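You operate a simulated robot arm through the tools that you are given. There is no shell and no other tool.

You run a simulated robot arm. Do the job below in one go: nothing can be reset, and whatever is moved stays where it is left.

## Task
Wipe the grease off the dirty bracket in the cabinet drawer, spray both brackets and leave the drawer open.
Fine: it is the cabinet with the SPRAY button; use the yellow block and put it back; the cabinet sprays only with its drawer shut, so shut it with fingers clear and open it again after. What is to be rubbed or washed off counts as gone when no trace of it is left.

It is judged by the outcome, as a careful person would: the job done as asked, and still so three seconds after it is handed in. It fails if anything else is knocked over, pushed out of place, dropped, spilled or broken.

## Robot
A 6-joint arm with a fingered hand, fixed in place. Base frame: the origin is on the floor under the middle of its stand, x ahead of it, y to its left, z up; the work surface is at about z = 0.88. Readings come in m, degrees, newtons and seconds.
With the tool pointing down near the work surface it reaches from about 0.26 to 0.68 m from the base axis. Its first joint turns from -166.0 to 166.0 degrees. Payload 4 kg.
Tool frame: the origin (TCP) lies between the finger pads and is the grasp point; the fingertips stand 0.026 m ahead of it; z points along the fingers, y is the line along which they close. The gripper opens to 0.148 m; its body begins 0.073 m behind the TCP. The gripper is a hand of 3 fingers: y runs from the thumb to the fingers, the wrist lies at [0, 0, -0.239] in the tool frame, and closing takes about 1.5 s.
Orientation is that of the tool frame in the base frame, as a unit quaternion [w, x, y, z]. With the fingers straight down and closing along the base's y, the tool's x points along the base's -x, its y along +y and its z along -z.

## Interface
- The arm moves only by the tool play_rows. Its argument "increments" is one flat list of numbers, 6 for each row, row after row: the turn, a rotation vector about the tool's x, y, z in rad, then the shift along the tool's x, y, z in m. In form: [rx, ry, rz, dx, dy, dz, rx, ry, rz, dx, dy, dz, ...]. A call has 1 to 20 rows; each row shifts and turns the commanded pose from where the row before left it, along the tool's axes as they then stand. "fingers" is the opening, from 0 (shut) to 1 (fully open), set as the call begins (left out, the last holds). Each row takes 0.2 s and may step no farther than 0.05 m and 8.6 degrees from the row before; otherwise, or with a gripper value out of range, the whole call is refused. A pose out of reach is approached as far as the arm can. The call stops where the force on the tool passes 70 N (or 10 N more than at its start, if that is more) or the arm is blocked; 0.2 s more then pass. Each finger travels about 0.153 m/s and halts on what it meets, pressing with about 29 N; the grip force reading is that of the motor and also rises with nothing between the fingers. The clock runs only during rows and for 0.2 s after the last one: add rows that do not move to give the fingers time. It gives the time, the measured TCP pose, the force on the tool (base axes), the opening and the grip force at its end, in the units of the frame above (readings bear some noise), with the torque about the TCP (base axes, N m) and any sound that the robot's microphone picked up.
- Cameras (640 x 400 px; columns grow to the right, rows downward): "scene" is fixed at [0.0504, 0.4997, 1.5146]; the picture's right is [-0.59, -0.81, 0.00], its down [-0.40, 0.29, -0.87] and it looks along [0.70, -0.51, -0.50] (base axes); focal length 375 px, centre (320, 200). "wrist" rides on the gripper at [0.068, -0.039, -0.09] in the tool frame; the picture's right is [0.50, 0.87, 0.00], its down [-0.66, 0.38, -0.65] and it looks along [-0.57, 0.33, 0.76] (tool axes); focal length 222 px, centre (320, 200). There is no depth. A picture from a camera that has moved, and an enlarged one, comes with that camera's place and axes in the base frame and with its lens.
- snapshot(camera): a new picture of that camera. It takes no simulated time.
- lift_body(by): moves the trunk up (or, below 0, down) by that many m; the arm rides with it, the base frame stays. It gives what a move gives, with no picture.
- curl_fingers(finger1, finger2, thumb_bend): sets how far each is bent, from 0 (flat) to 1 (curled in); at 0.3 the hand is open as for a grip, at 0.7 the pads meet at the TCP. One left out holds its place. A second passes; each finger stops where it meets its share of the squeeze, and holds until it gets a number again. A gripper value or a shape takes the hand back. It gives what a move gives, with no picture; readings hold the bend of each and the force on the fingers (four entries, about 0 where the hand has none), thumb and palm.
- set_grasp(shape): the hand has 3 fingers and takes this shape, open, in about a second: jaw (thumb against the fingers, like two jaws); tri (thumb and two fingers); tip (a fingertip pinch); poke (one finger out to press); point (the index stretched); flat (the hand flat); cup (the hand cupped); fist (a fist). The gripper value then closes the fingers along that shape, each until it touches; the sizes above hold for jaw. It gives what a move gives, with no picture.
- zoom(camera, box): a new picture of the part [left, top, right, bottom] of that camera's present view, enlarged. It takes no simulated time.
- sign_off(): hands the job in; it is judged then, once.

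Places have to be worked out from the pictures, the camera data and where the tool is seen. Open the gripper and draw the arm clear of the work before you hand the job in, unless the task says otherwise.

The tools are called after "Request:" as name(argument=value, ...) on one line, values as JSON. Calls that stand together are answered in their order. play_rows: Moves the arm, as the interface text tells. Its arguments: {"type":"object","properties":{"increments":{"type":"array"},"fingers":{"type":"number"}},"required":["increments"]} The other tools are called the same way: lift_body (by) moves the trunk up or down; set_grasp (shape) gives the hand a shape; curl_fingers (finger1, finger2, thumb_bend) moves the fingers one by one; snapshot (camera) takes a picture; zoom (camera, box) takes an enlarged picture of a part of a camera's view; sign_off () hands the job in.

At the start:

```text
t: 0.0
eef_pos: [0.4226, -0.0118, 1.2675]
ee_rot: [0.0, 0.001, 1.0, 0.0]
force: [-0.5, -0.5, -0.9]
ft_torque: [0.0, -0.01, -0.01]
opening: 0.1479
gripper_force: 0.0
shape: jaw
bend: [0.3, 0.3, 0.3]
finger forces: [0.0, 0.1, 0.0, 0.0, 0.1, 0.0]
trunk travel left (down, up): [-0.275, 0.042]
```

scene: 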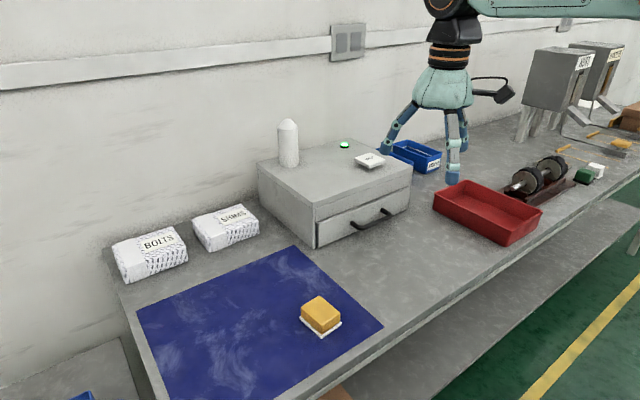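
wrist: 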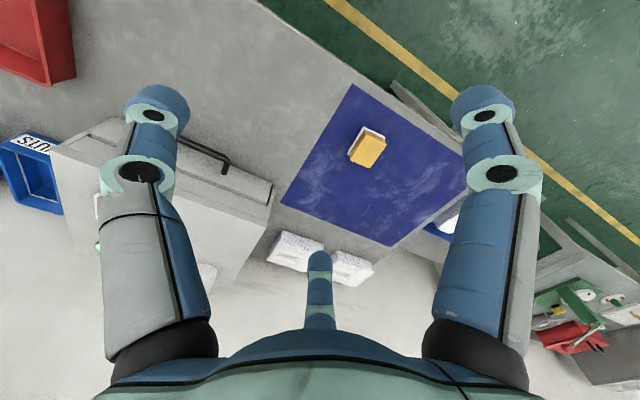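

I start by looking more closely at the cabinet, the block and the surroundings before moving anything.

Request:
zoom(camera="scene", box=[240, 100, 440, 260])

Request:
zoom(camera="scene", box=[260, 270, 400, 360])

Request:
zoom(camera="wrist", box=[0, 80, 320, 320])

Request:
zoom(camera="scene", box=[420, 30, 640, 250])

```text
2.50 times, centred on (340, 180) of scene
camera zoom: at [0.0504, 0.4997, 1.5146], right [-0.59, -0.81, 0.0], down [-0.4, 0.29, -0.87], along [0.7, -0.51, -0.5], focal length 937 px, centre (270, 250)
```

zoom: 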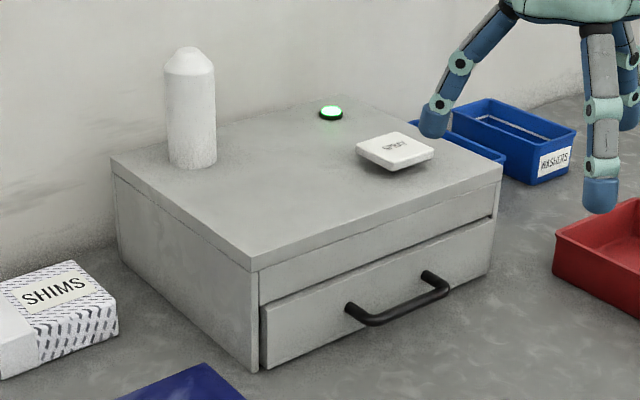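

```text
4.44 times, centred on (330, 315) of scene
camera zoom: at [0.0504, 0.4997, 1.5146], right [-0.59, -0.81, 0.0], down [-0.4, 0.29, -0.87], along [0.7, -0.51, -0.5], focal length 1666 px, centre (276, -311)
```

zoom: 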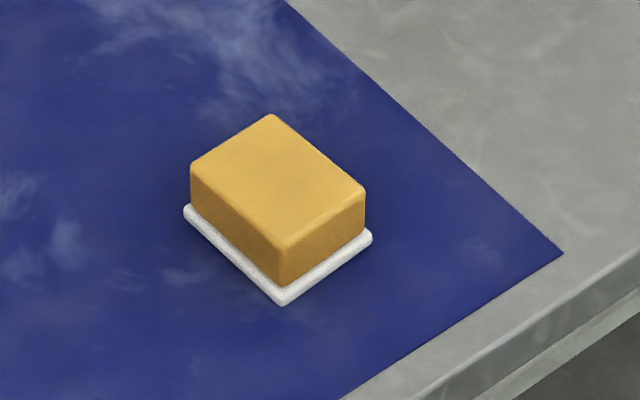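

```text
1.67 times, centred on (160, 200) of wrist
camera zoom: at [0.3546, -0.0511, 1.3596], right [-0.5, 0.87, 0.0], down [0.66, 0.38, 0.65], along [0.57, 0.33, -0.76], focal length 370 px, centre (587, 200)
```

zoom: 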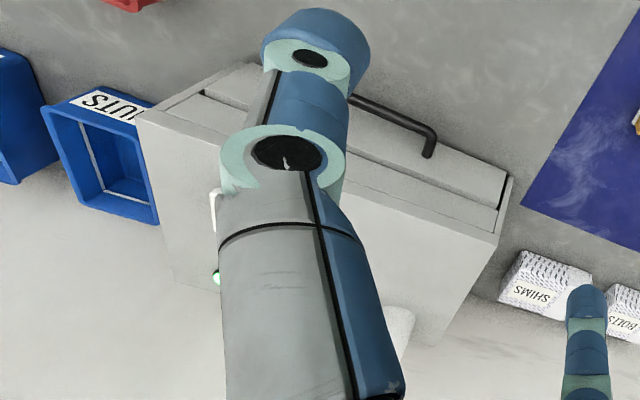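

```text
1.82 times, centred on (530, 140) of scene
camera zoom: at [0.0504, 0.4997, 1.5146], right [-0.59, -0.81, 0.0], down [-0.4, 0.29, -0.87], along [0.7, -0.51, -0.5], focal length 682 px, centre (-62, 309)
```

zoom: 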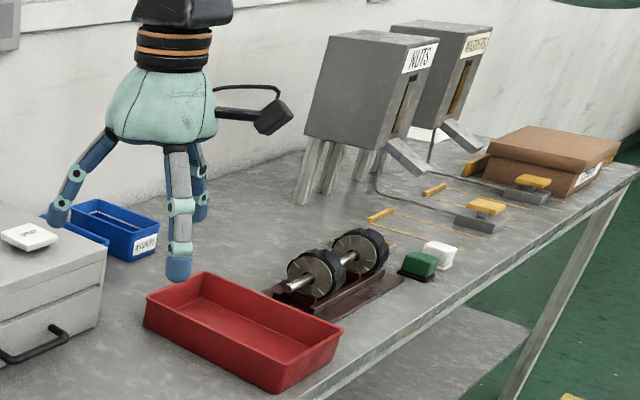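

The cabinet front seems to be near x≈0.72, with the handle around (0.69, -0.15, 0.93). The block sits on its white plate near (0.51, 0.16). First I close the hand in free air to learn how its fingers meet.

Request:
play_rows(increments=[0, 0, 0, 0, 0, 0, 0, 0, 0, 0, 0, 0, 0, 0, 0, 0, 0, 0, 0, 0, 0, 0, 0, 0, 0, 0, 0, 0, 0, 0, 0, 0, 0, 0, 0, 0], fingers=0.35)

Request:
snapshot(camera="wrist")

Request:
zoom(camera="scene", box=[360, 40, 520, 200])

```text
t: 1.4
eef_pos: [0.4222, -0.012, 1.2683]
ee_rot: [0.0, 0.0, 1.0, 0.0]
force: [0.3, 0.4, -0.7]
ft_torque: [-0.01, 0.0, 0.02]
opening: 0.0521
gripper_force: 0.2
shape: jaw
bend: [0.77, 0.77, 0.7]
finger forces: [0.0, 0.1, 0.0, 0.0, 0.1, 0.0]
trunk travel left (down, up): [-0.275, 0.042]
```

```text
taken
camera wrist: at [0.3546, -0.0511, 1.3596], right [-0.5, 0.87, 0.0], down [0.66, 0.38, 0.65], along [0.57, 0.33, -0.76], focal length 222 px, centre (320, 200)
```

wrist: 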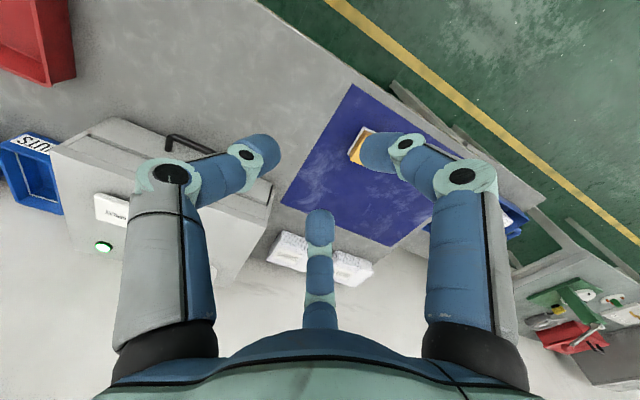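

```text
2.50 times, centred on (440, 120) of scene
camera zoom: at [0.0504, 0.4997, 1.5146], right [-0.59, -0.81, 0.0], down [-0.4, 0.29, -0.87], along [0.7, -0.51, -0.5], focal length 937 px, centre (20, 400)
```

zoom: 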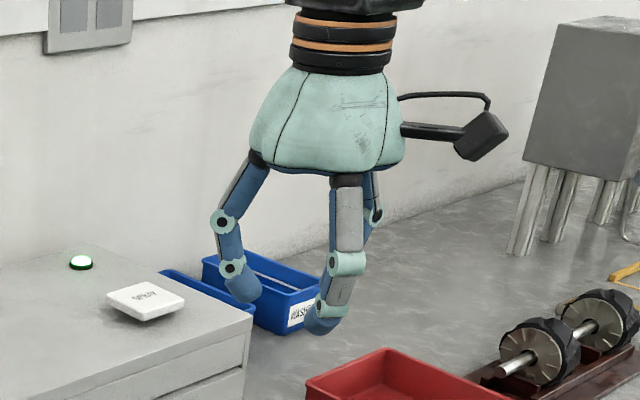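

Closing brings the three fingers radially to the centre. Now I open again and move the hand to y≈-0.29 so the wrist camera looks straight at the drawer front and handle.

Request:
play_rows(increments=[0, 0, 0, 0, -0.04, 0, 0, 0, 0, 0, -0.04, 0, 0, 0, 0, 0, -0.04, 0, 0, 0, 0, 0, -0.04, 0, 0, 0, 0, 0, -0.04, 0, 0, 0, 0, 0, -0.04, 0, 0, 0, 0, 0, -0.04, 0, 0, 0, 0, 0, 0, 0], fingers=1.0)

Request:
snapshot(camera="wrist")

Request:
snapshot(camera="scene")

```text
t: 3.2
eef_pos: [0.4222, -0.2918, 1.2688]
ee_rot: [0.001, -0.001, 1.0, 0.0]
force: [-0.5, 0.0, 0.1]
ft_torque: [0.0, -0.02, 0.05]
opening: 0.1479
gripper_force: 0.1
shape: jaw
bend: [0.3, 0.3, 0.3]
finger forces: [0.0, 0.1, 0.0, 0.0, 0.0, 0.0]
trunk travel left (down, up): [-0.275, 0.042]
```

```text
taken
camera wrist: at [0.3545, -0.3298, 1.3602], right [-0.5, 0.87, 0.0], down [0.65, 0.38, 0.65], along [0.57, 0.33, -0.76], focal length 222 px, centre (320, 200)
```

wrist: 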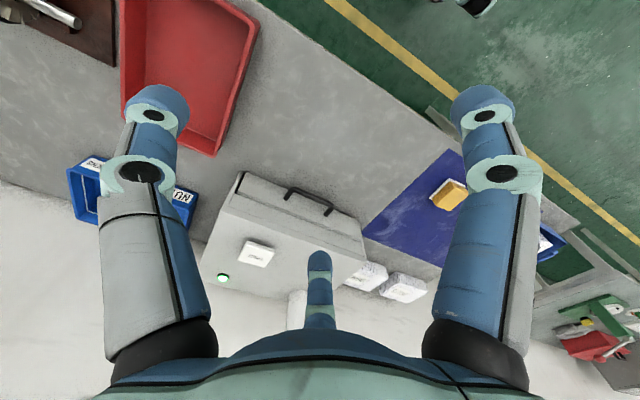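

```text
taken
```

scene: 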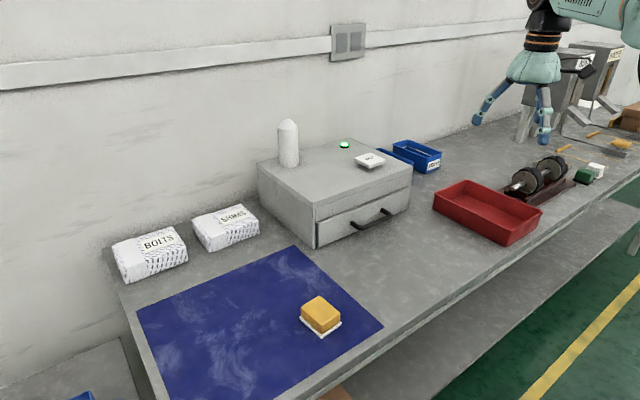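

Request:
zoom(camera="wrist", box=[190, 150, 390, 300])

Request:
zoom(camera="scene", box=[300, 130, 450, 250])

```text
2.67 times, centred on (290, 225) of wrist
camera zoom: at [0.3545, -0.3298, 1.3602], right [-0.5, 0.87, 0.0], down [0.65, 0.38, 0.65], along [0.57, 0.33, -0.76], focal length 592 px, centre (400, 133)
```

zoom: 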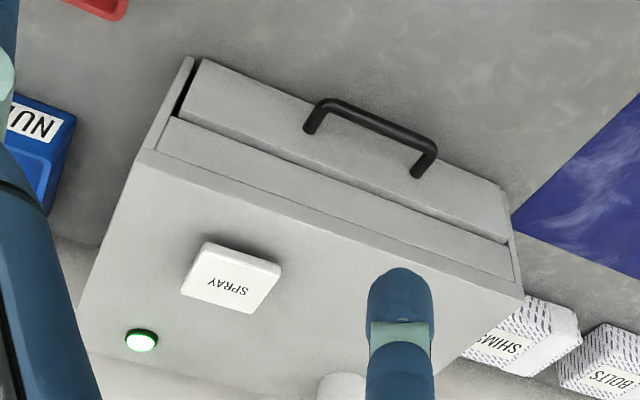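

```text
3.33 times, centred on (375, 190) of scene
camera zoom: at [0.0504, 0.4997, 1.5146], right [-0.59, -0.81, 0.0], down [-0.4, 0.29, -0.87], along [0.7, -0.51, -0.5], focal length 1250 px, centre (137, 233)
```

zoom: 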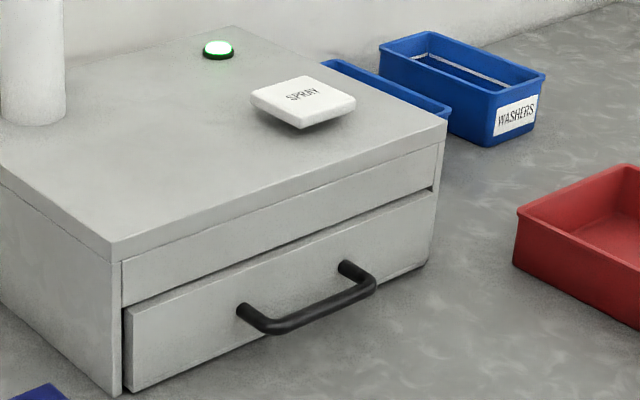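

Triangulating from the two views, the handle bar runs from y≈-0.10 to -0.22 at x≈0.689, z≈0.92, with the drawer face at x≈0.72. I try the other hand shapes in free air to see which suits the thin handle.

Request:
set_grasp(shape="tip")

Request:
snapshot(camera="wrist")

Request:
zoom(camera="scene", box=[440, 0, 640, 160])

```text
t: 4.1
eef_pos: [0.4226, -0.2915, 1.2698]
ee_rot: [0.0, 0.001, 1.0, -0.001]
force: [-0.5, -1.0, 0.3]
ft_torque: [-0.01, -0.04, 0.01]
opening: 0.1477
gripper_force: 0.1
shape: tip
bend: [0.3, 0.3, 0.3]
finger forces: [0.1, 0.0, 0.0, 0.0, 0.0, 0.0]
trunk travel left (down, up): [-0.275, 0.042]
```

```text
taken
camera wrist: at [0.3548, -0.33, 1.36], right [-0.5, 0.87, 0.0], down [0.66, 0.38, 0.65], along [0.57, 0.33, -0.76], focal length 222 px, centre (320, 200)
```

wrist: 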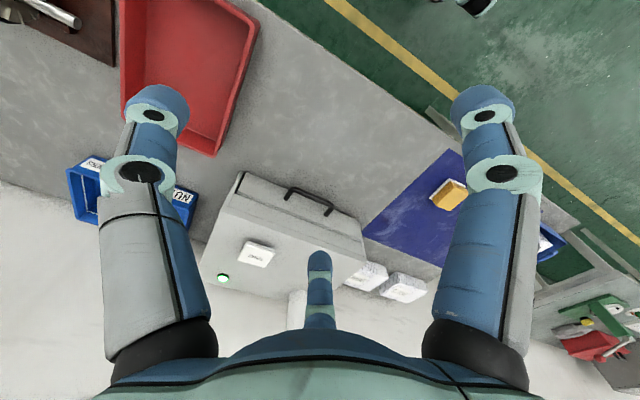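

```text
2.50 times, centred on (540, 80) of scene
camera zoom: at [0.0504, 0.4997, 1.5146], right [-0.59, -0.81, 0.0], down [-0.4, 0.29, -0.87], along [0.7, -0.51, -0.5], focal length 937 px, centre (-230, 500)
```

zoom: 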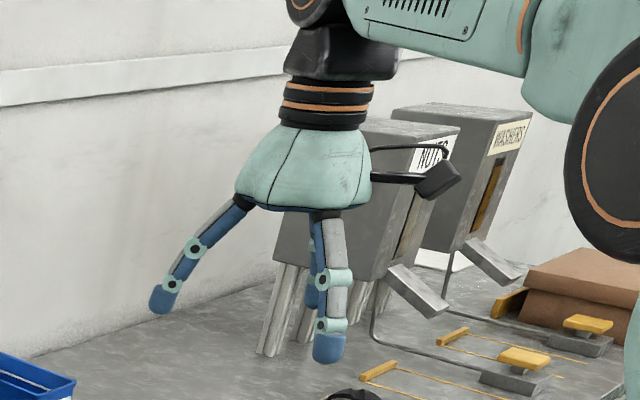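

"tip" looks the same as jaw when open. I check "poke" and "point", needed for the button and maybe the hook.

Request:
set_grasp(shape="poke")

Request:
snapshot(camera="wrist")

Request:
zoom(camera="scene", box=[440, 0, 640, 160])

Request:
set_grasp(shape="point")

Request:
snapshot(camera="wrist")

Request:
zoom(camera="scene", box=[440, 0, 640, 160])

```text
t: 5.0
eef_pos: [0.4225, -0.2909, 1.2691]
ee_rot: [0.0, 0.001, 1.0, 0.0]
force: [1.0, 0.5, 0.2]
ft_torque: [-0.01, 0.03, -0.06]
opening: 0.0003
gripper_force: 0.0
shape: poke
bend: [1.0, 1.0, 0.4]
finger forces: [0.1, 0.1, 0.1, 0.0, 0.0, 0.0]
trunk travel left (down, up): [-0.275, 0.042]
```

```text
taken
camera wrist: at [0.3548, -0.33, 1.36], right [-0.5, 0.87, 0.0], down [0.66, 0.38, 0.65], along [0.57, 0.33, -0.76], focal length 222 px, centre (320, 200)
```

wrist: 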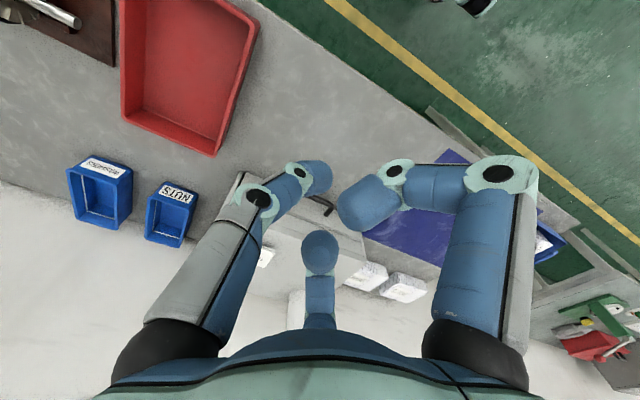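

```text
2.50 times, centred on (540, 80) of scene
camera zoom: at [0.0504, 0.4997, 1.5146], right [-0.59, -0.81, 0.0], down [-0.4, 0.29, -0.87], along [0.7, -0.51, -0.5], focal length 937 px, centre (-230, 500)
```

zoom: 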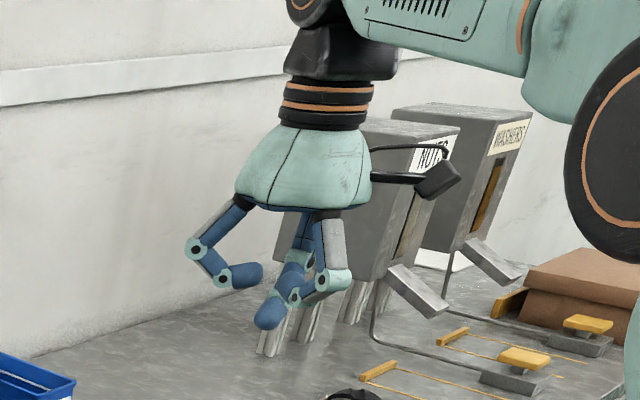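

```text
t: 5.9
eef_pos: [0.4219, -0.29, 1.2692]
ee_rot: [0.0, 0.001, 1.0, 0.0]
force: [0.2, 0.2, -0.3]
ft_torque: [0.04, 0.03, -0.01]
opening: 0.142
gripper_force: 0.1
shape: point
bend: [0.7, 1.0, 0.86]
finger forces: [0.1, 0.0, 0.0, 0.0, 0.0, 0.0]
trunk travel left (down, up): [-0.275, 0.042]
```

```text
taken
camera wrist: at [0.3548, -0.33, 1.36], right [-0.5, 0.87, 0.0], down [0.66, 0.38, 0.65], along [0.57, 0.33, -0.76], focal length 222 px, centre (320, 200)
```

wrist: 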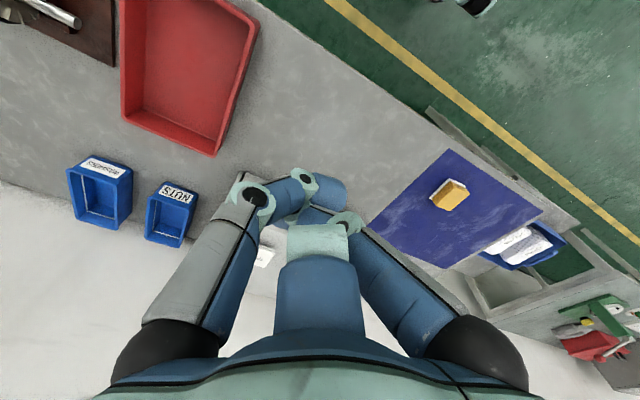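

```text
2.50 times, centred on (540, 80) of scene
camera zoom: at [0.0504, 0.4997, 1.5146], right [-0.59, -0.81, 0.0], down [-0.4, 0.29, -0.87], along [0.7, -0.51, -0.5], focal length 937 px, centre (-230, 500)
```

zoom: 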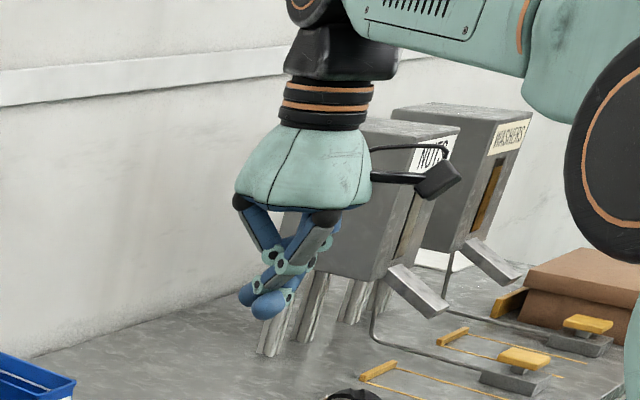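

In the wrist view the thumb is on the left and the two fingers are on the right. The gap behind the handle is only about 25 mm, so I'll pinch the bar with the hand tilted, thumb above and fingers below. I take the jaw shape, turn the tool 90° about its axis, then tilt it 50°.

Request:
set_grasp(shape="jaw")

Request:
play_rows(increments=[0, 0, -0.1428, 0, 0, 0, 0, 0, -0.1428, 0, 0, 0, 0, 0, -0.1428, 0, 0, 0, 0, 0, -0.1428, 0, 0, 0, 0, 0, -0.1428, 0, 0, 0, 0, 0, -0.1428, 0, 0, 0, 0, 0, -0.1428, 0, 0, 0, 0, 0, -0.1428, 0, 0, 0, 0, 0, -0.1428, 0, 0, 0, 0, 0, -0.1428, 0, 0, 0, 0, 0, -0.1428, 0, 0, 0, 0.1454, 0, 0, 0, 0, 0, 0.1454, 0, 0, 0, 0, 0, 0.1454, 0, 0, 0, 0, 0, 0.1454, 0, 0, 0, 0, 0, 0.1454, 0, 0, 0, 0, 0, 0.1454, 0, 0, 0, 0, 0], fingers=0.5)

Request:
snapshot(camera="scene")

Request:
snapshot(camera="wrist")

```text
t: 6.8
eef_pos: [0.4221, -0.2915, 1.269]
ee_rot: [0.0, 0.001, 1.0, 0.0]
force: [-0.2, 0.4, 0.2]
ft_torque: [-0.01, 0.02, 0.02]
opening: 0.1479
gripper_force: 0.1
shape: jaw
bend: [0.3, 0.3, 0.3]
finger forces: [0.0, 0.0, 0.1, 0.1, 0.1, 0.0]
trunk travel left (down, up): [-0.275, 0.042]
```

```text
t: 10.4
eef_pos: [0.5082, -0.0186, 1.2556]
ee_rot: [0.27, -0.598, 0.682, -0.322]
force: [-0.3, 0.5, 0.8]
ft_torque: [0.02, 0.03, -0.03]
opening: 0.074
gripper_force: 0.0
shape: jaw
bend: [0.36, 0.36, 0.7]
finger forces: [0.0, 0.0, 0.0, 0.0, 0.0, 0.0]
out of reach, approached as far as the arm can: row 6, 7, 8, 9, 10, 11, 12
trunk travel left (down, up): [-0.275, 0.042]
```

```text
taken
```

scene: 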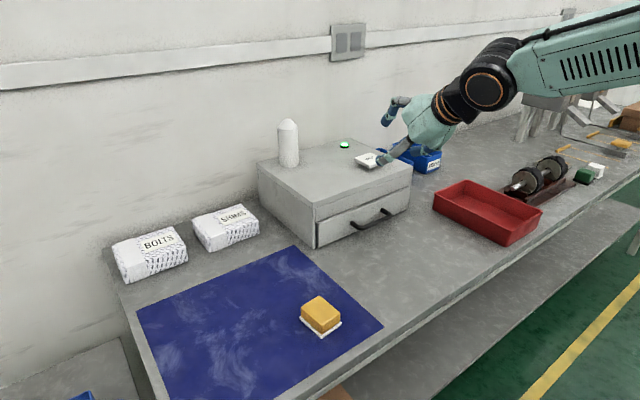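

```text
taken
camera wrist: at [0.455, -0.0779, 1.3458], right [-0.63, -0.43, -0.65], down [-0.64, 0.75, 0.12], along [0.44, 0.5, -0.75], focal length 222 px, centre (320, 200)
```

wrist: 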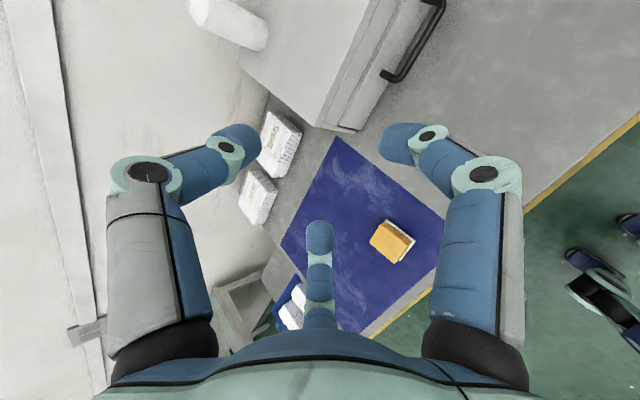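

The wrist hit a joint limit partway, so the pose drifted, but the orientation is close to what I want: tilted 40° below horizontal and yawed about 9°. I correct the yaw and move to a standoff point in front of the handle, around (0.60, -0.158, 1.02).

Request:
play_rows(increments=[0.0013, -0.0583, -0.0494, 0, 0, 0, 0.0013, -0.0583, -0.0494, 0, 0, 0])

```text
t: 11.0
eef_pos: [0.5067, 0.0059, 1.2529]
ee_rot: [-0.29, 0.644, -0.638, 0.306]
force: [-0.3, -0.1, -0.8]
ft_torque: [-0.01, 0.03, 0.02]
opening: 0.074
gripper_force: 0.1
shape: jaw
bend: [0.36, 0.36, 0.7]
finger forces: [0.0, 0.0, 0.0, 0.0, 0.0, 0.1]
out of reach, approached as far as the arm can: row 2
trunk travel left (down, up): [-0.275, 0.042]
```

The wrist limit again pushes the position away, so thumb-on-top leaves no margin. I turn the hand 180° about its own axis instead, so the thumb goes below and the fingers above, well inside the range.

Request:
play_rows(increments=[0, 0, 0.1428, 0, 0, 0, 0, 0, 0.1428, 0, 0, 0, 0, 0, 0.1428, 0, 0, 0, 0, 0, 0.1428, 0, 0, 0, 0, 0, 0.1428, 0, 0, 0, 0, 0, 0.1428, 0, 0, 0, 0, 0, 0.1428, 0, 0, 0, 0, 0, 0.1428, 0, 0, 0, 0, 0, 0.1428, 0, 0, 0, 0, 0, 0.1428, 0, 0, 0, 0, 0, 0.1428, 0, 0, 0])

Request:
play_rows(increments=[0, 0, 0.1428, 0, 0, 0, 0, 0, 0.1428, 0, 0, 0, 0, 0, 0.1428, 0, 0, 0, 0, 0, 0.1428, 0, 0, 0, 0, 0, 0.1428, 0, 0, 0, 0, 0, 0.1428, 0, 0, 0, 0, 0, 0.1428, 0, 0, 0, 0, 0, 0.1428, 0, 0, 0, 0, 0, 0.1428, 0, 0, 0, 0, 0, 0.1428, 0, 0, 0, 0, 0, 0.1428, 0, 0, 0, 0, 0, 0, 0, 0, 0])

```text
t: 13.4
eef_pos: [0.5091, 0.006, 1.2534]
ee_rot: [0.42, -0.008, 0.908, -0.005]
force: [0.0, 0.6, 1.3]
ft_torque: [0.03, 0.0, 0.0]
opening: 0.0741
gripper_force: 0.1
shape: jaw
bend: [0.36, 0.36, 0.7]
finger forces: [0.1, 0.0, 0.0, 0.0, 0.0, 0.1]
trunk travel left (down, up): [-0.275, 0.042]
```

```text
t: 16.0
eef_pos: [0.5083, 0.0053, 1.2528]
ee_rot: [0.3, 0.636, 0.647, 0.294]
force: [0.5, 0.9, 0.4]
ft_torque: [-0.01, -0.01, 0.02]
opening: 0.074
gripper_force: 0.0
shape: jaw
bend: [0.36, 0.36, 0.7]
finger forces: [0.0, 0.0, 0.0, 0.0, 0.0, 0.1]
trunk travel left (down, up): [-0.275, 0.042]
```

Now the tool x axis is along +y, thumb below, tilted 40° below horizontal, with no limit reached. I move to a standoff near (0.60, -0.158, 1.00) and tilt 8° more.

Request:
play_rows(increments=[0, 0, 0, -0.02, -0.017, 0.0292, 0, 0, 0, -0.02, -0.017, 0.0292, 0, 0, 0, -0.02, -0.017, 0.0292, 0, 0, 0, -0.02, -0.017, 0.0292, 0, 0, 0, -0.02, -0.017, 0.0292, 0, 0, 0, -0.02, -0.017, 0.0292, 0, 0, 0, -0.02, -0.017, 0.0292, 0, 0, 0, -0.02, -0.017, 0.0292, 0.07, 0, 0, 0, 0, 0, 0.07, 0, 0, 0, 0, 0], fingers=0.4)

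Request:
snapshot(camera="scene")

Request:
snapshot(camera="wrist")

```text
t: 18.2
eef_pos: [0.5988, -0.1577, 0.9992]
ee_rot: [0.26, 0.652, 0.665, 0.256]
force: [-0.1, 0.0, 0.1]
ft_torque: [-0.02, -0.02, -0.03]
opening: 0.0593
gripper_force: 0.2
shape: jaw
bend: [0.77, 0.77, 0.7]
finger forces: [0.0, 0.0, 0.0, 0.1, 0.0, 0.1]
trunk travel left (down, up): [-0.275, 0.042]
```

```text
taken
```

scene: 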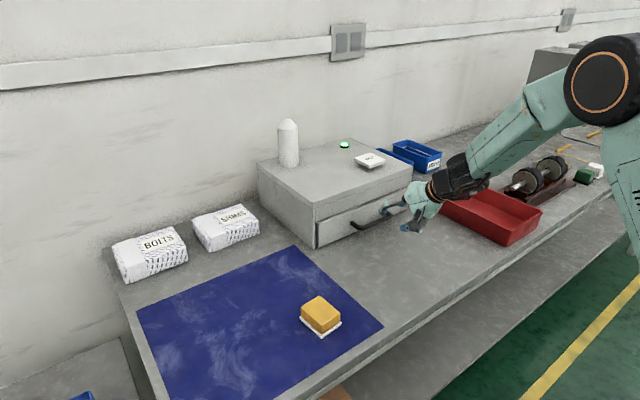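

```text
taken
camera wrist: at [0.5076, -0.091, 1.0399], right [0.63, 0.52, 0.58], down [-0.16, -0.65, 0.74], along [0.76, -0.56, -0.33], focal length 222 px, centre (320, 200)
```

wrist: 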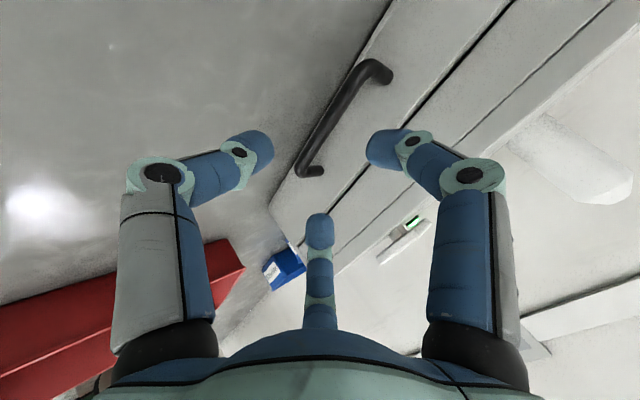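

The view from the wrist camera now shows the handle well. I zoom in to refine where it is.

Request:
zoom(camera="wrist", box=[240, 40, 440, 240])

Request:
zoom(camera="scene", box=[320, 160, 480, 260])

```text
2.00 times, centred on (340, 140) of wrist
camera zoom: at [0.5076, -0.091, 1.0399], right [0.63, 0.52, 0.58], down [-0.16, -0.65, 0.74], along [0.76, -0.56, -0.33], focal length 444 px, centre (280, 320)
```

zoom: 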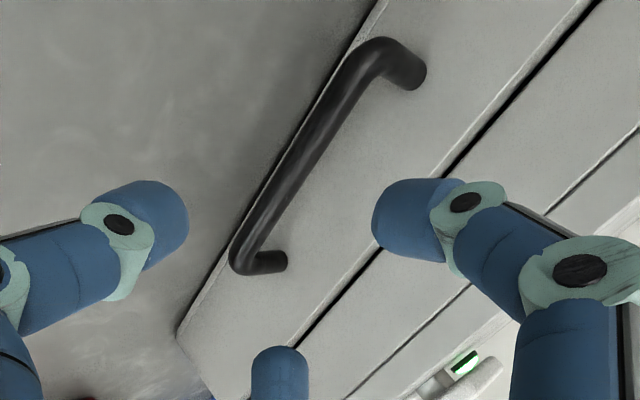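

```text
4.00 times, centred on (400, 210) of scene
camera zoom: at [0.0504, 0.4997, 1.5146], right [-0.59, -0.81, 0.0], down [-0.4, 0.29, -0.87], along [0.7, -0.51, -0.5], focal length 1500 px, centre (0, 160)
```

zoom: 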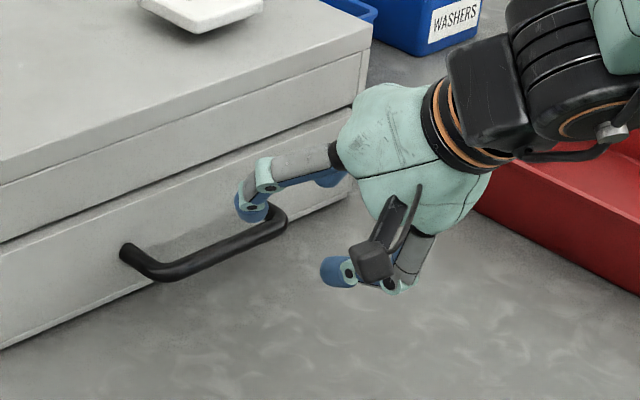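

Handle bar: centre about (0.6885, -0.16, 0.92), roughly 13 mm thick; the fingertips are about 22 mm thick. The thumb must fit between the bar and the table, so I set each finger separately (fingers fairly open, thumb closer in) and look.

Request:
curl_fingers(finger1=0.5, finger2=0.5, thumb_bend=0.6)

Request:
snapshot(camera="wrist")

Request:
zoom(camera="scene", box=[340, 160, 500, 260])

```text
t: 19.2
eef_pos: [0.5985, -0.1573, 1.0011]
ee_rot: [0.261, 0.651, 0.665, 0.257]
force: [0.1, -0.6, 0.1]
ft_torque: [0.02, -0.03, -0.01]
opening: 0.0466
gripper_force: 0.0
shape: fingers
bend: [0.5, 0.5, 0.6]
finger forces: [0.0, 0.0, 0.0, 0.0, 0.1, 0.1]
trunk travel left (down, up): [-0.275, 0.042]
```

```text
taken
camera wrist: at [0.5072, -0.0908, 1.0401], right [0.63, 0.52, 0.58], down [-0.16, -0.65, 0.74], along [0.76, -0.56, -0.32], focal length 222 px, centre (320, 200)
```

wrist: 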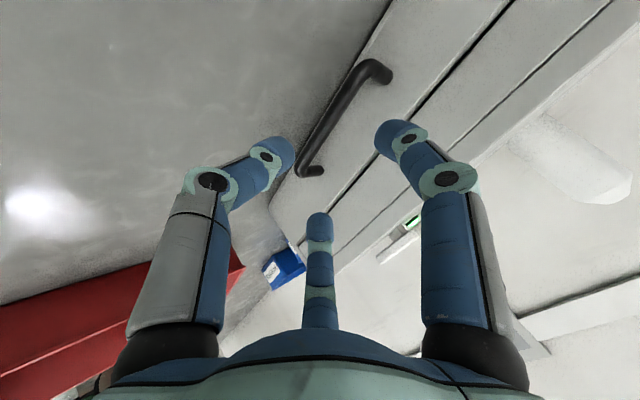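

```text
4.00 times, centred on (420, 210) of scene
camera zoom: at [0.0504, 0.4997, 1.5146], right [-0.59, -0.81, 0.0], down [-0.4, 0.29, -0.87], along [0.7, -0.51, -0.5], focal length 1500 px, centre (-80, 160)
```

zoom: 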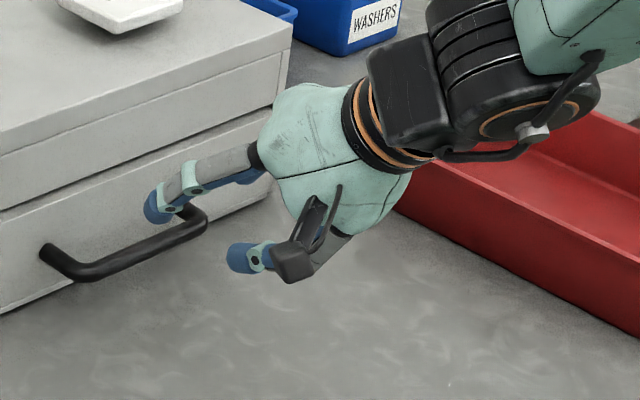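

With these bends the fingertips and thumb leave a gap of about 25 mm, enough for the bar. I line up and advance 60 mm along the tool axis, then check.

Request:
play_rows(increments=[0, 0, 0, -0.003, 0.0123, 0, 0, 0, 0, 0, 0, 0.02, 0, 0, 0, 0, 0, 0.02, 0, 0, 0, 0, 0, 0.02])

Request:
snapshot(camera="wrist")

Request:
zoom(camera="scene", box=[320, 160, 480, 260])

```text
t: 20.2
eef_pos: [0.6505, -0.1612, 0.9647]
ee_rot: [0.255, 0.654, 0.668, 0.247]
force: [0.0, -0.2, 0.2]
ft_torque: [0.01, 0.02, -0.01]
opening: 0.0465
gripper_force: 0.1
shape: fingers
bend: [0.5, 0.5, 0.6]
finger forces: [0.0, 0.1, 0.0, 0.0, 0.1, 0.0]
trunk travel left (down, up): [-0.275, 0.042]
```

```text
taken
camera wrist: at [0.5604, -0.094, 1.0059], right [0.64, 0.52, 0.57], down [-0.14, -0.64, 0.75], along [0.75, -0.56, -0.34], focal length 222 px, centre (320, 200)
```

wrist: 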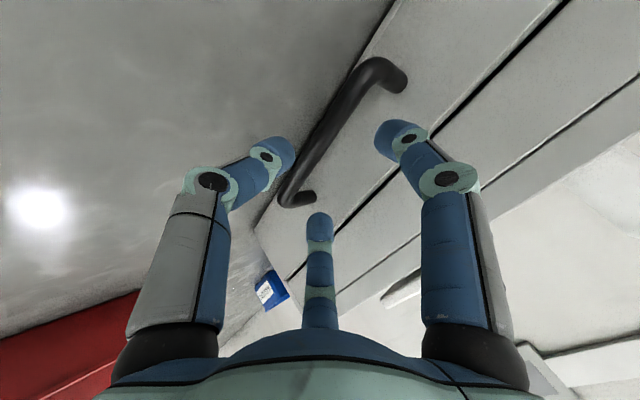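

```text
4.00 times, centred on (400, 210) of scene
camera zoom: at [0.0504, 0.4997, 1.5146], right [-0.59, -0.81, 0.0], down [-0.4, 0.29, -0.87], along [0.7, -0.51, -0.5], focal length 1500 px, centre (0, 160)
```

zoom: 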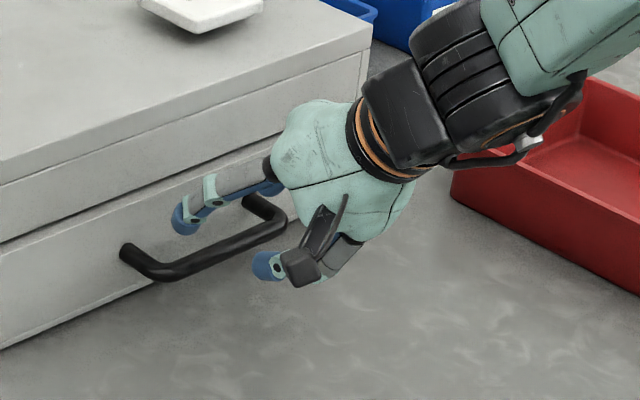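

The bar lies between the thumb and the finger pair as planned. I advance the remaining 38 mm slowly.

Request:
play_rows(increments=[0, 0, 0, 0, 0, 0.013, 0, 0, 0, 0, 0, 0.013, 0, 0, 0, 0, 0, 0.011])

Request:
snapshot(camera="wrist")

Request:
zoom(camera="scene", box=[320, 160, 480, 260])

```text
t: 21.0
eef_pos: [0.6736, -0.1615, 0.9364]
ee_rot: [0.256, 0.654, 0.668, 0.247]
force: [-0.1, -0.6, 0.6]
ft_torque: [0.01, -0.02, 0.01]
opening: 0.0466
gripper_force: 0.2
shape: fingers
bend: [0.5, 0.5, 0.6]
finger forces: [0.0, 0.1, 0.0, 0.1, 0.0, 0.1]
trunk travel left (down, up): [-0.275, 0.042]
```

```text
taken
camera wrist: at [0.5844, -0.0941, 0.9785], right [0.64, 0.52, 0.57], down [-0.14, -0.64, 0.75], along [0.75, -0.56, -0.34], focal length 222 px, centre (320, 200)
```

wrist: 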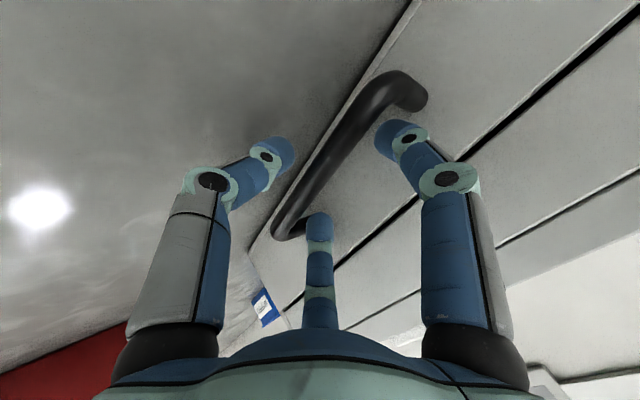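

```text
4.00 times, centred on (400, 210) of scene
camera zoom: at [0.0504, 0.4997, 1.5146], right [-0.59, -0.81, 0.0], down [-0.4, 0.29, -0.87], along [0.7, -0.51, -0.5], focal length 1500 px, centre (0, 160)
```

zoom: 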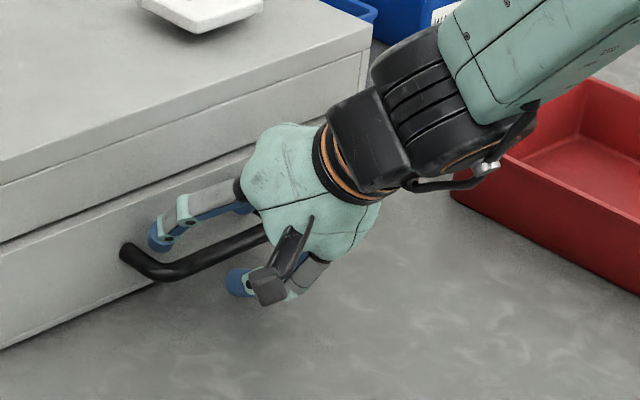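

The bar sits between thumb and fingers without contact forces. I close the fingers and thumb on it.

Request:
curl_fingers(finger1=0.75, finger2=0.75, thumb_bend=0.8)

Request:
snapshot(camera="wrist")

Request:
zoom(camera="scene", box=[320, 160, 480, 260])

```text
t: 22.0
eef_pos: [0.6739, -0.1609, 0.9355]
ee_rot: [0.254, 0.656, 0.667, 0.247]
force: [0.9, 0.7, -18.5]
ft_torque: [0.02, 0.24, -0.02]
opening: 0.01
gripper_force: 16.1
shape: fingers
bend: [0.65, 0.65, 0.65]
finger forces: [6.2, 6.0, 0.0, 0.0, 19.9, 0.0]
trunk travel left (down, up): [-0.275, 0.042]
```

```text
taken
camera wrist: at [0.585, -0.094, 0.977], right [0.64, 0.52, 0.56], down [-0.14, -0.64, 0.75], along [0.75, -0.56, -0.34], focal length 222 px, centre (320, 200)
```

wrist: 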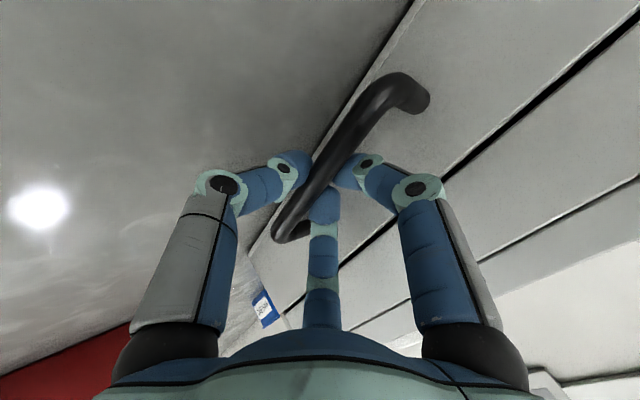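

```text
4.00 times, centred on (400, 210) of scene
camera zoom: at [0.0504, 0.4997, 1.5146], right [-0.59, -0.81, 0.0], down [-0.4, 0.29, -0.87], along [0.7, -0.51, -0.5], focal length 1500 px, centre (0, 160)
```

zoom: 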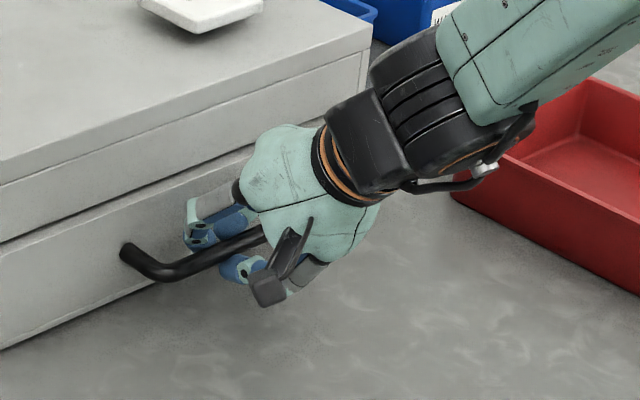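

The bar is gripped (20 N on thumb, 6 N on each finger), with the hand being pushed down about 18 N. I ease down 1.5 mm and start pulling 30 mm toward -x.

Request:
play_rows(increments=[0, 0, 0, 0, -0.001, 0.0011, 0, 0, 0, 0.0001, -0.0075, -0.0066, 0, 0, 0, 0.0001, -0.0075, -0.0066, 0, 0, 0, 0.0001, -0.0075, -0.0066])

Request:
snapshot(camera="wrist")

Request:
zoom(camera="scene", box=[280, 120, 480, 270])

```text
t: 23.0
eef_pos: [0.6427, -0.1628, 0.9356]
ee_rot: [0.255, 0.655, 0.667, 0.247]
force: [0.6, 1.5, -13.6]
ft_torque: [0.02, 0.18, 0.0]
opening: 0.0098
gripper_force: 15.5
shape: fingers
bend: [0.65, 0.65, 0.65]
finger forces: [6.3, 6.2, 0.1, 0.1, 18.2, 0.1]
trunk travel left (down, up): [-0.275, 0.042]
```

```text
taken
camera wrist: at [0.5534, -0.0941, 0.9765], right [0.64, 0.52, 0.57], down [-0.14, -0.64, 0.75], along [0.75, -0.56, -0.34], focal length 222 px, centre (320, 200)
```

wrist: 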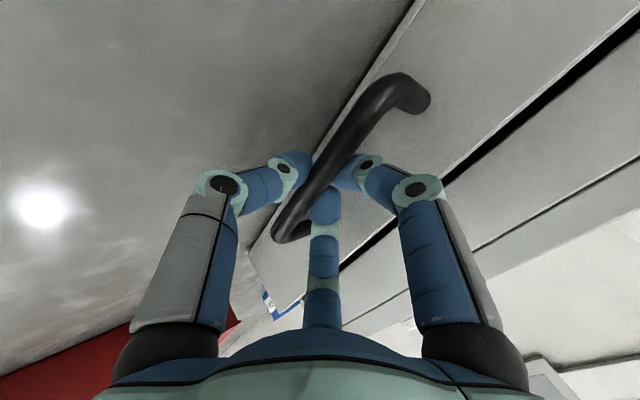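

```text
2.67 times, centred on (380, 195) of scene
camera zoom: at [0.0504, 0.4997, 1.5146], right [-0.59, -0.81, 0.0], down [-0.4, 0.29, -0.87], along [0.7, -0.51, -0.5], focal length 1000 px, centre (160, 213)
```

zoom: 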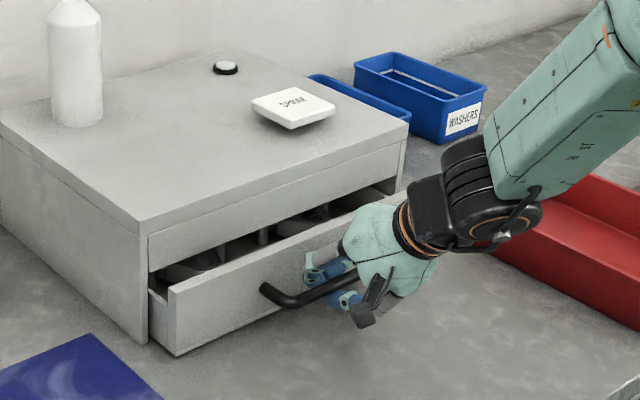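

The drawer slides freely and the green light went off, so it signals "drawer shut". I keep pulling 80 mm more, keeping watch on the force.

Request:
play_rows(increments=[0, 0, 0, 0.0001, -0.0075, -0.0066, 0, 0, 0, 0.0001, -0.0075, -0.0066, 0, 0, 0, 0.0001, -0.0075, -0.0066, 0, 0, 0, 0.0001, -0.0075, -0.0066, 0, 0, 0, 0.0001, -0.0075, -0.0066, 0, 0, 0, 0.0001, -0.0075, -0.0066, 0, 0, 0, 0.0001, -0.0075, -0.0066, 0, 0, 0, 0.0001, -0.0075, -0.0066])

Request:
snapshot(camera="scene")

```text
t: 24.8
eef_pos: [0.5641, -0.1603, 0.9341]
ee_rot: [0.255, 0.655, 0.667, 0.246]
force: [1.2, 3.1, -7.7]
ft_torque: [0.01, 0.08, 0.0]
opening: 0.0093
gripper_force: 15.5
shape: fingers
bend: [0.65, 0.65, 0.66]
finger forces: [6.9, 7.0, 0.0, 0.0, 16.5, 0.0]
trunk travel left (down, up): [-0.275, 0.042]
```

```text
taken
```

scene: 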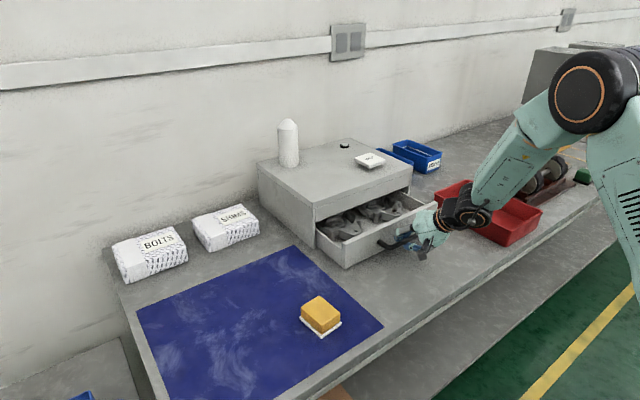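

The drawer is 11 cm open with brackets visible inside. I continue pulling in small steps toward its stop.

Request:
play_rows(increments=[0, 0, 0, 0.0001, -0.0075, -0.0066, 0, 0, 0, 0.0001, -0.0075, -0.0066, 0, 0, 0, 0.0001, -0.0075, -0.0066, 0, 0, 0, 0.0001, -0.0075, -0.0066, 0, 0, 0, 0.0001, -0.0075, -0.0066, 0, 0, 0, 0, 0, 0])

Request:
zoom(camera="scene", box=[280, 120, 480, 270])

```text
t: 26.2
eef_pos: [0.5121, -0.1607, 0.9341]
ee_rot: [0.255, 0.655, 0.668, 0.246]
force: [1.9, 2.1, -7.6]
ft_torque: [0.05, 0.09, -0.01]
opening: 0.0089
gripper_force: 14.9
shape: fingers
bend: [0.72, 0.72, 0.66]
finger forces: [6.8, 7.0, 0.0, 0.0, 16.8, 0.0]
trunk travel left (down, up): [-0.275, 0.042]
```

```text
2.67 times, centred on (380, 195) of scene
camera zoom: at [0.0504, 0.4997, 1.5146], right [-0.59, -0.81, 0.0], down [-0.4, 0.29, -0.87], along [0.7, -0.51, -0.5], focal length 1000 px, centre (160, 213)
```

zoom: 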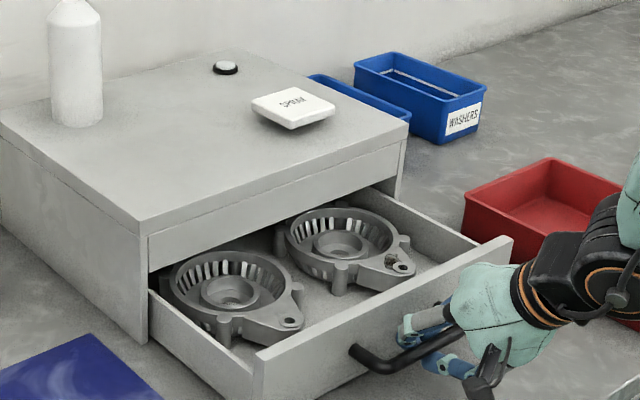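

The drawer holds two round brackets; the right one seems to have a dark spot by its ear. There is still no stop, so I pull 40 mm more for access.

Request:
play_rows(increments=[0, 0, 0, 0.0001, -0.0075, -0.0066, 0, 0, 0, 0.0001, -0.0075, -0.0066, 0, 0, 0, 0.0001, -0.0075, -0.0066, 0, 0, 0, 0.0001, -0.0075, -0.0066, 0, 0, 0, 0, 0, 0])

Request:
zoom(camera="scene", box=[280, 120, 480, 270])

```text
t: 27.4
eef_pos: [0.4731, -0.1625, 0.9336]
ee_rot: [0.254, 0.655, 0.668, 0.246]
force: [1.1, 5.4, -10.0]
ft_torque: [0.1, 0.11, 0.06]
opening: 0.0092
gripper_force: 16.1
shape: fingers
bend: [0.72, 0.72, 0.66]
finger forces: [6.8, 6.9, 0.1, 0.0, 17.8, 0.0]
trunk travel left (down, up): [-0.275, 0.042]
```

```text
2.67 times, centred on (380, 195) of scene
camera zoom: at [0.0504, 0.4997, 1.5146], right [-0.59, -0.81, 0.0], down [-0.4, 0.29, -0.87], along [0.7, -0.51, -0.5], focal length 1000 px, centre (160, 213)
```

zoom: 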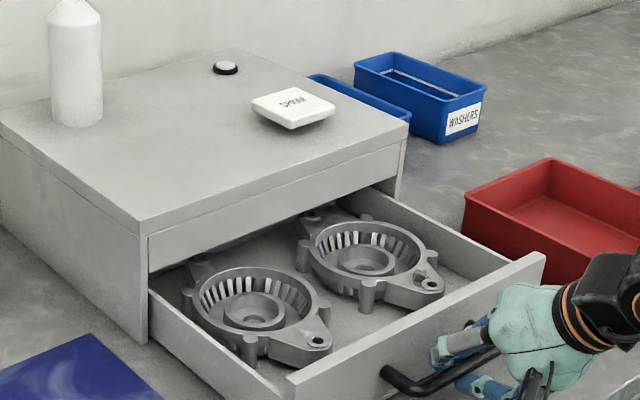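

The drawer is now about 20 cm open and both brackets are clear of the cabinet. I zoom in on them to find the grease.

Request:
zoom(camera="scene", box=[365, 190, 425, 240])

Request:
zoom(camera="scene", box=[325, 205, 415, 265])

Request:
snapshot(camera="wrist")

```text
8.00 times, centred on (395, 215) of scene
camera zoom: at [0.0504, 0.4997, 1.5146], right [-0.59, -0.81, 0.0], down [-0.4, 0.29, -0.87], along [0.7, -0.51, -0.5], focal length 2999 px, centre (-280, 80)
```

zoom: 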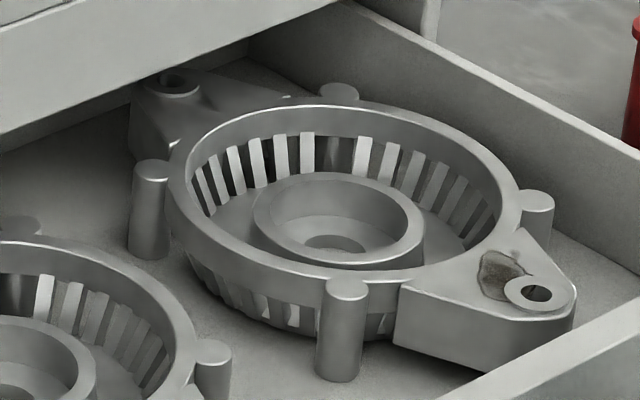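

```text
6.67 times, centred on (370, 235) of scene
camera zoom: at [0.0504, 0.4997, 1.5146], right [-0.59, -0.81, 0.0], down [-0.4, 0.29, -0.87], along [0.7, -0.51, -0.5], focal length 2500 px, centre (-13, -33)
```

zoom: 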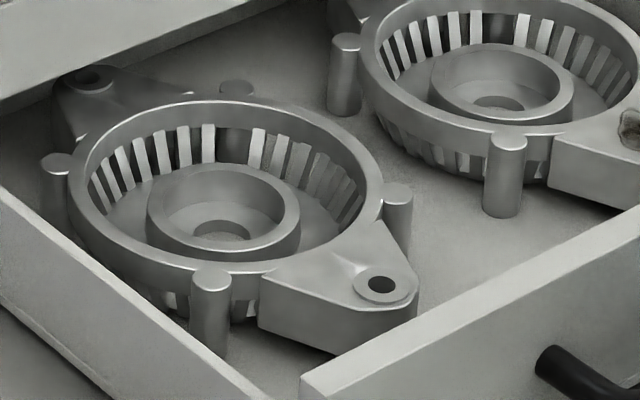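

```text
taken
camera wrist: at [0.3834, -0.0946, 0.9752], right [0.64, 0.52, 0.57], down [-0.14, -0.64, 0.75], along [0.75, -0.56, -0.34], focal length 222 px, centre (320, 200)
```

wrist: 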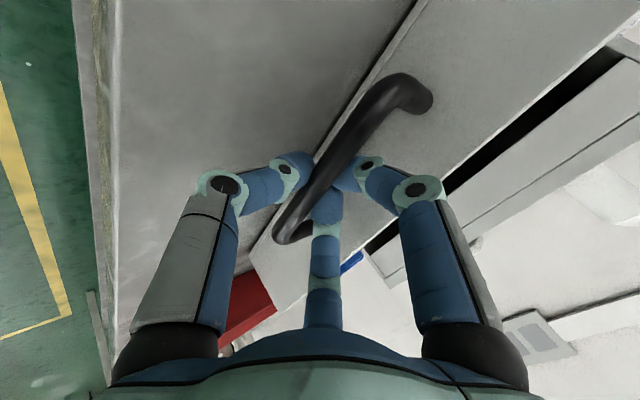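

The grease is a brown patch on the right bracket's front lug, next to its hole. I let go of the handle with the same finger bends as on approach and back straight out along the tool axis.

Request:
curl_fingers(finger1=0.5, finger2=0.5, thumb_bend=0.6)

Request:
play_rows(increments=[0, 0, 0, 0, 0, -0.02, 0, 0, 0, 0, 0, -0.02, 0, 0, 0, 0, 0, -0.03, 0, 0, 0, 0, 0, -0.03])

Request:
snapshot(camera="wrist")

Request:
snapshot(camera="scene")

```text
t: 28.4
eef_pos: [0.4724, -0.1614, 0.9343]
ee_rot: [0.256, 0.655, 0.667, 0.248]
force: [-0.1, -0.3, -0.2]
ft_torque: [0.0, 0.0, -0.01]
opening: 0.0461
gripper_force: 0.0
shape: fingers
bend: [0.5, 0.5, 0.6]
finger forces: [0.0, 0.0, 0.0, 0.0, 0.1, 0.0]
trunk travel left (down, up): [-0.275, 0.042]
```

```text
t: 29.4
eef_pos: [0.407, -0.1608, 1.0093]
ee_rot: [0.255, 0.655, 0.667, 0.248]
force: [0.3, 0.3, -0.5]
ft_torque: [0.0, 0.03, 0.0]
opening: 0.0463
gripper_force: 0.1
shape: fingers
bend: [0.5, 0.5, 0.6]
finger forces: [0.0, 0.0, 0.1, 0.0, 0.0, 0.1]
trunk travel left (down, up): [-0.275, 0.042]
```

```text
taken
camera wrist: at [0.3171, -0.0941, 1.0507], right [0.64, 0.52, 0.57], down [-0.14, -0.64, 0.75], along [0.75, -0.56, -0.34], focal length 222 px, centre (320, 200)
```

wrist: 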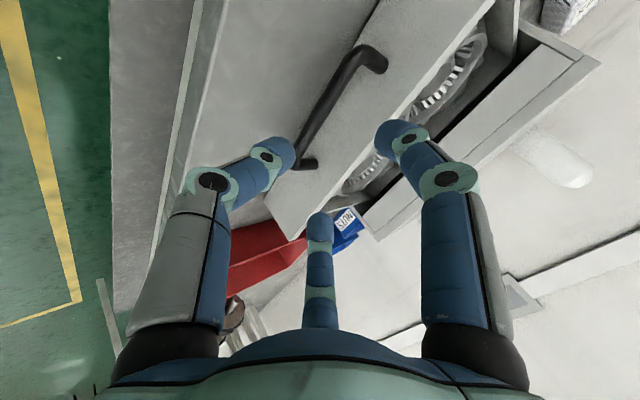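

```text
taken
```

scene: 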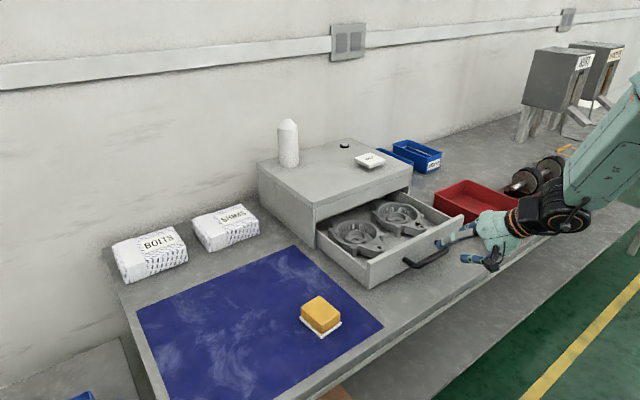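

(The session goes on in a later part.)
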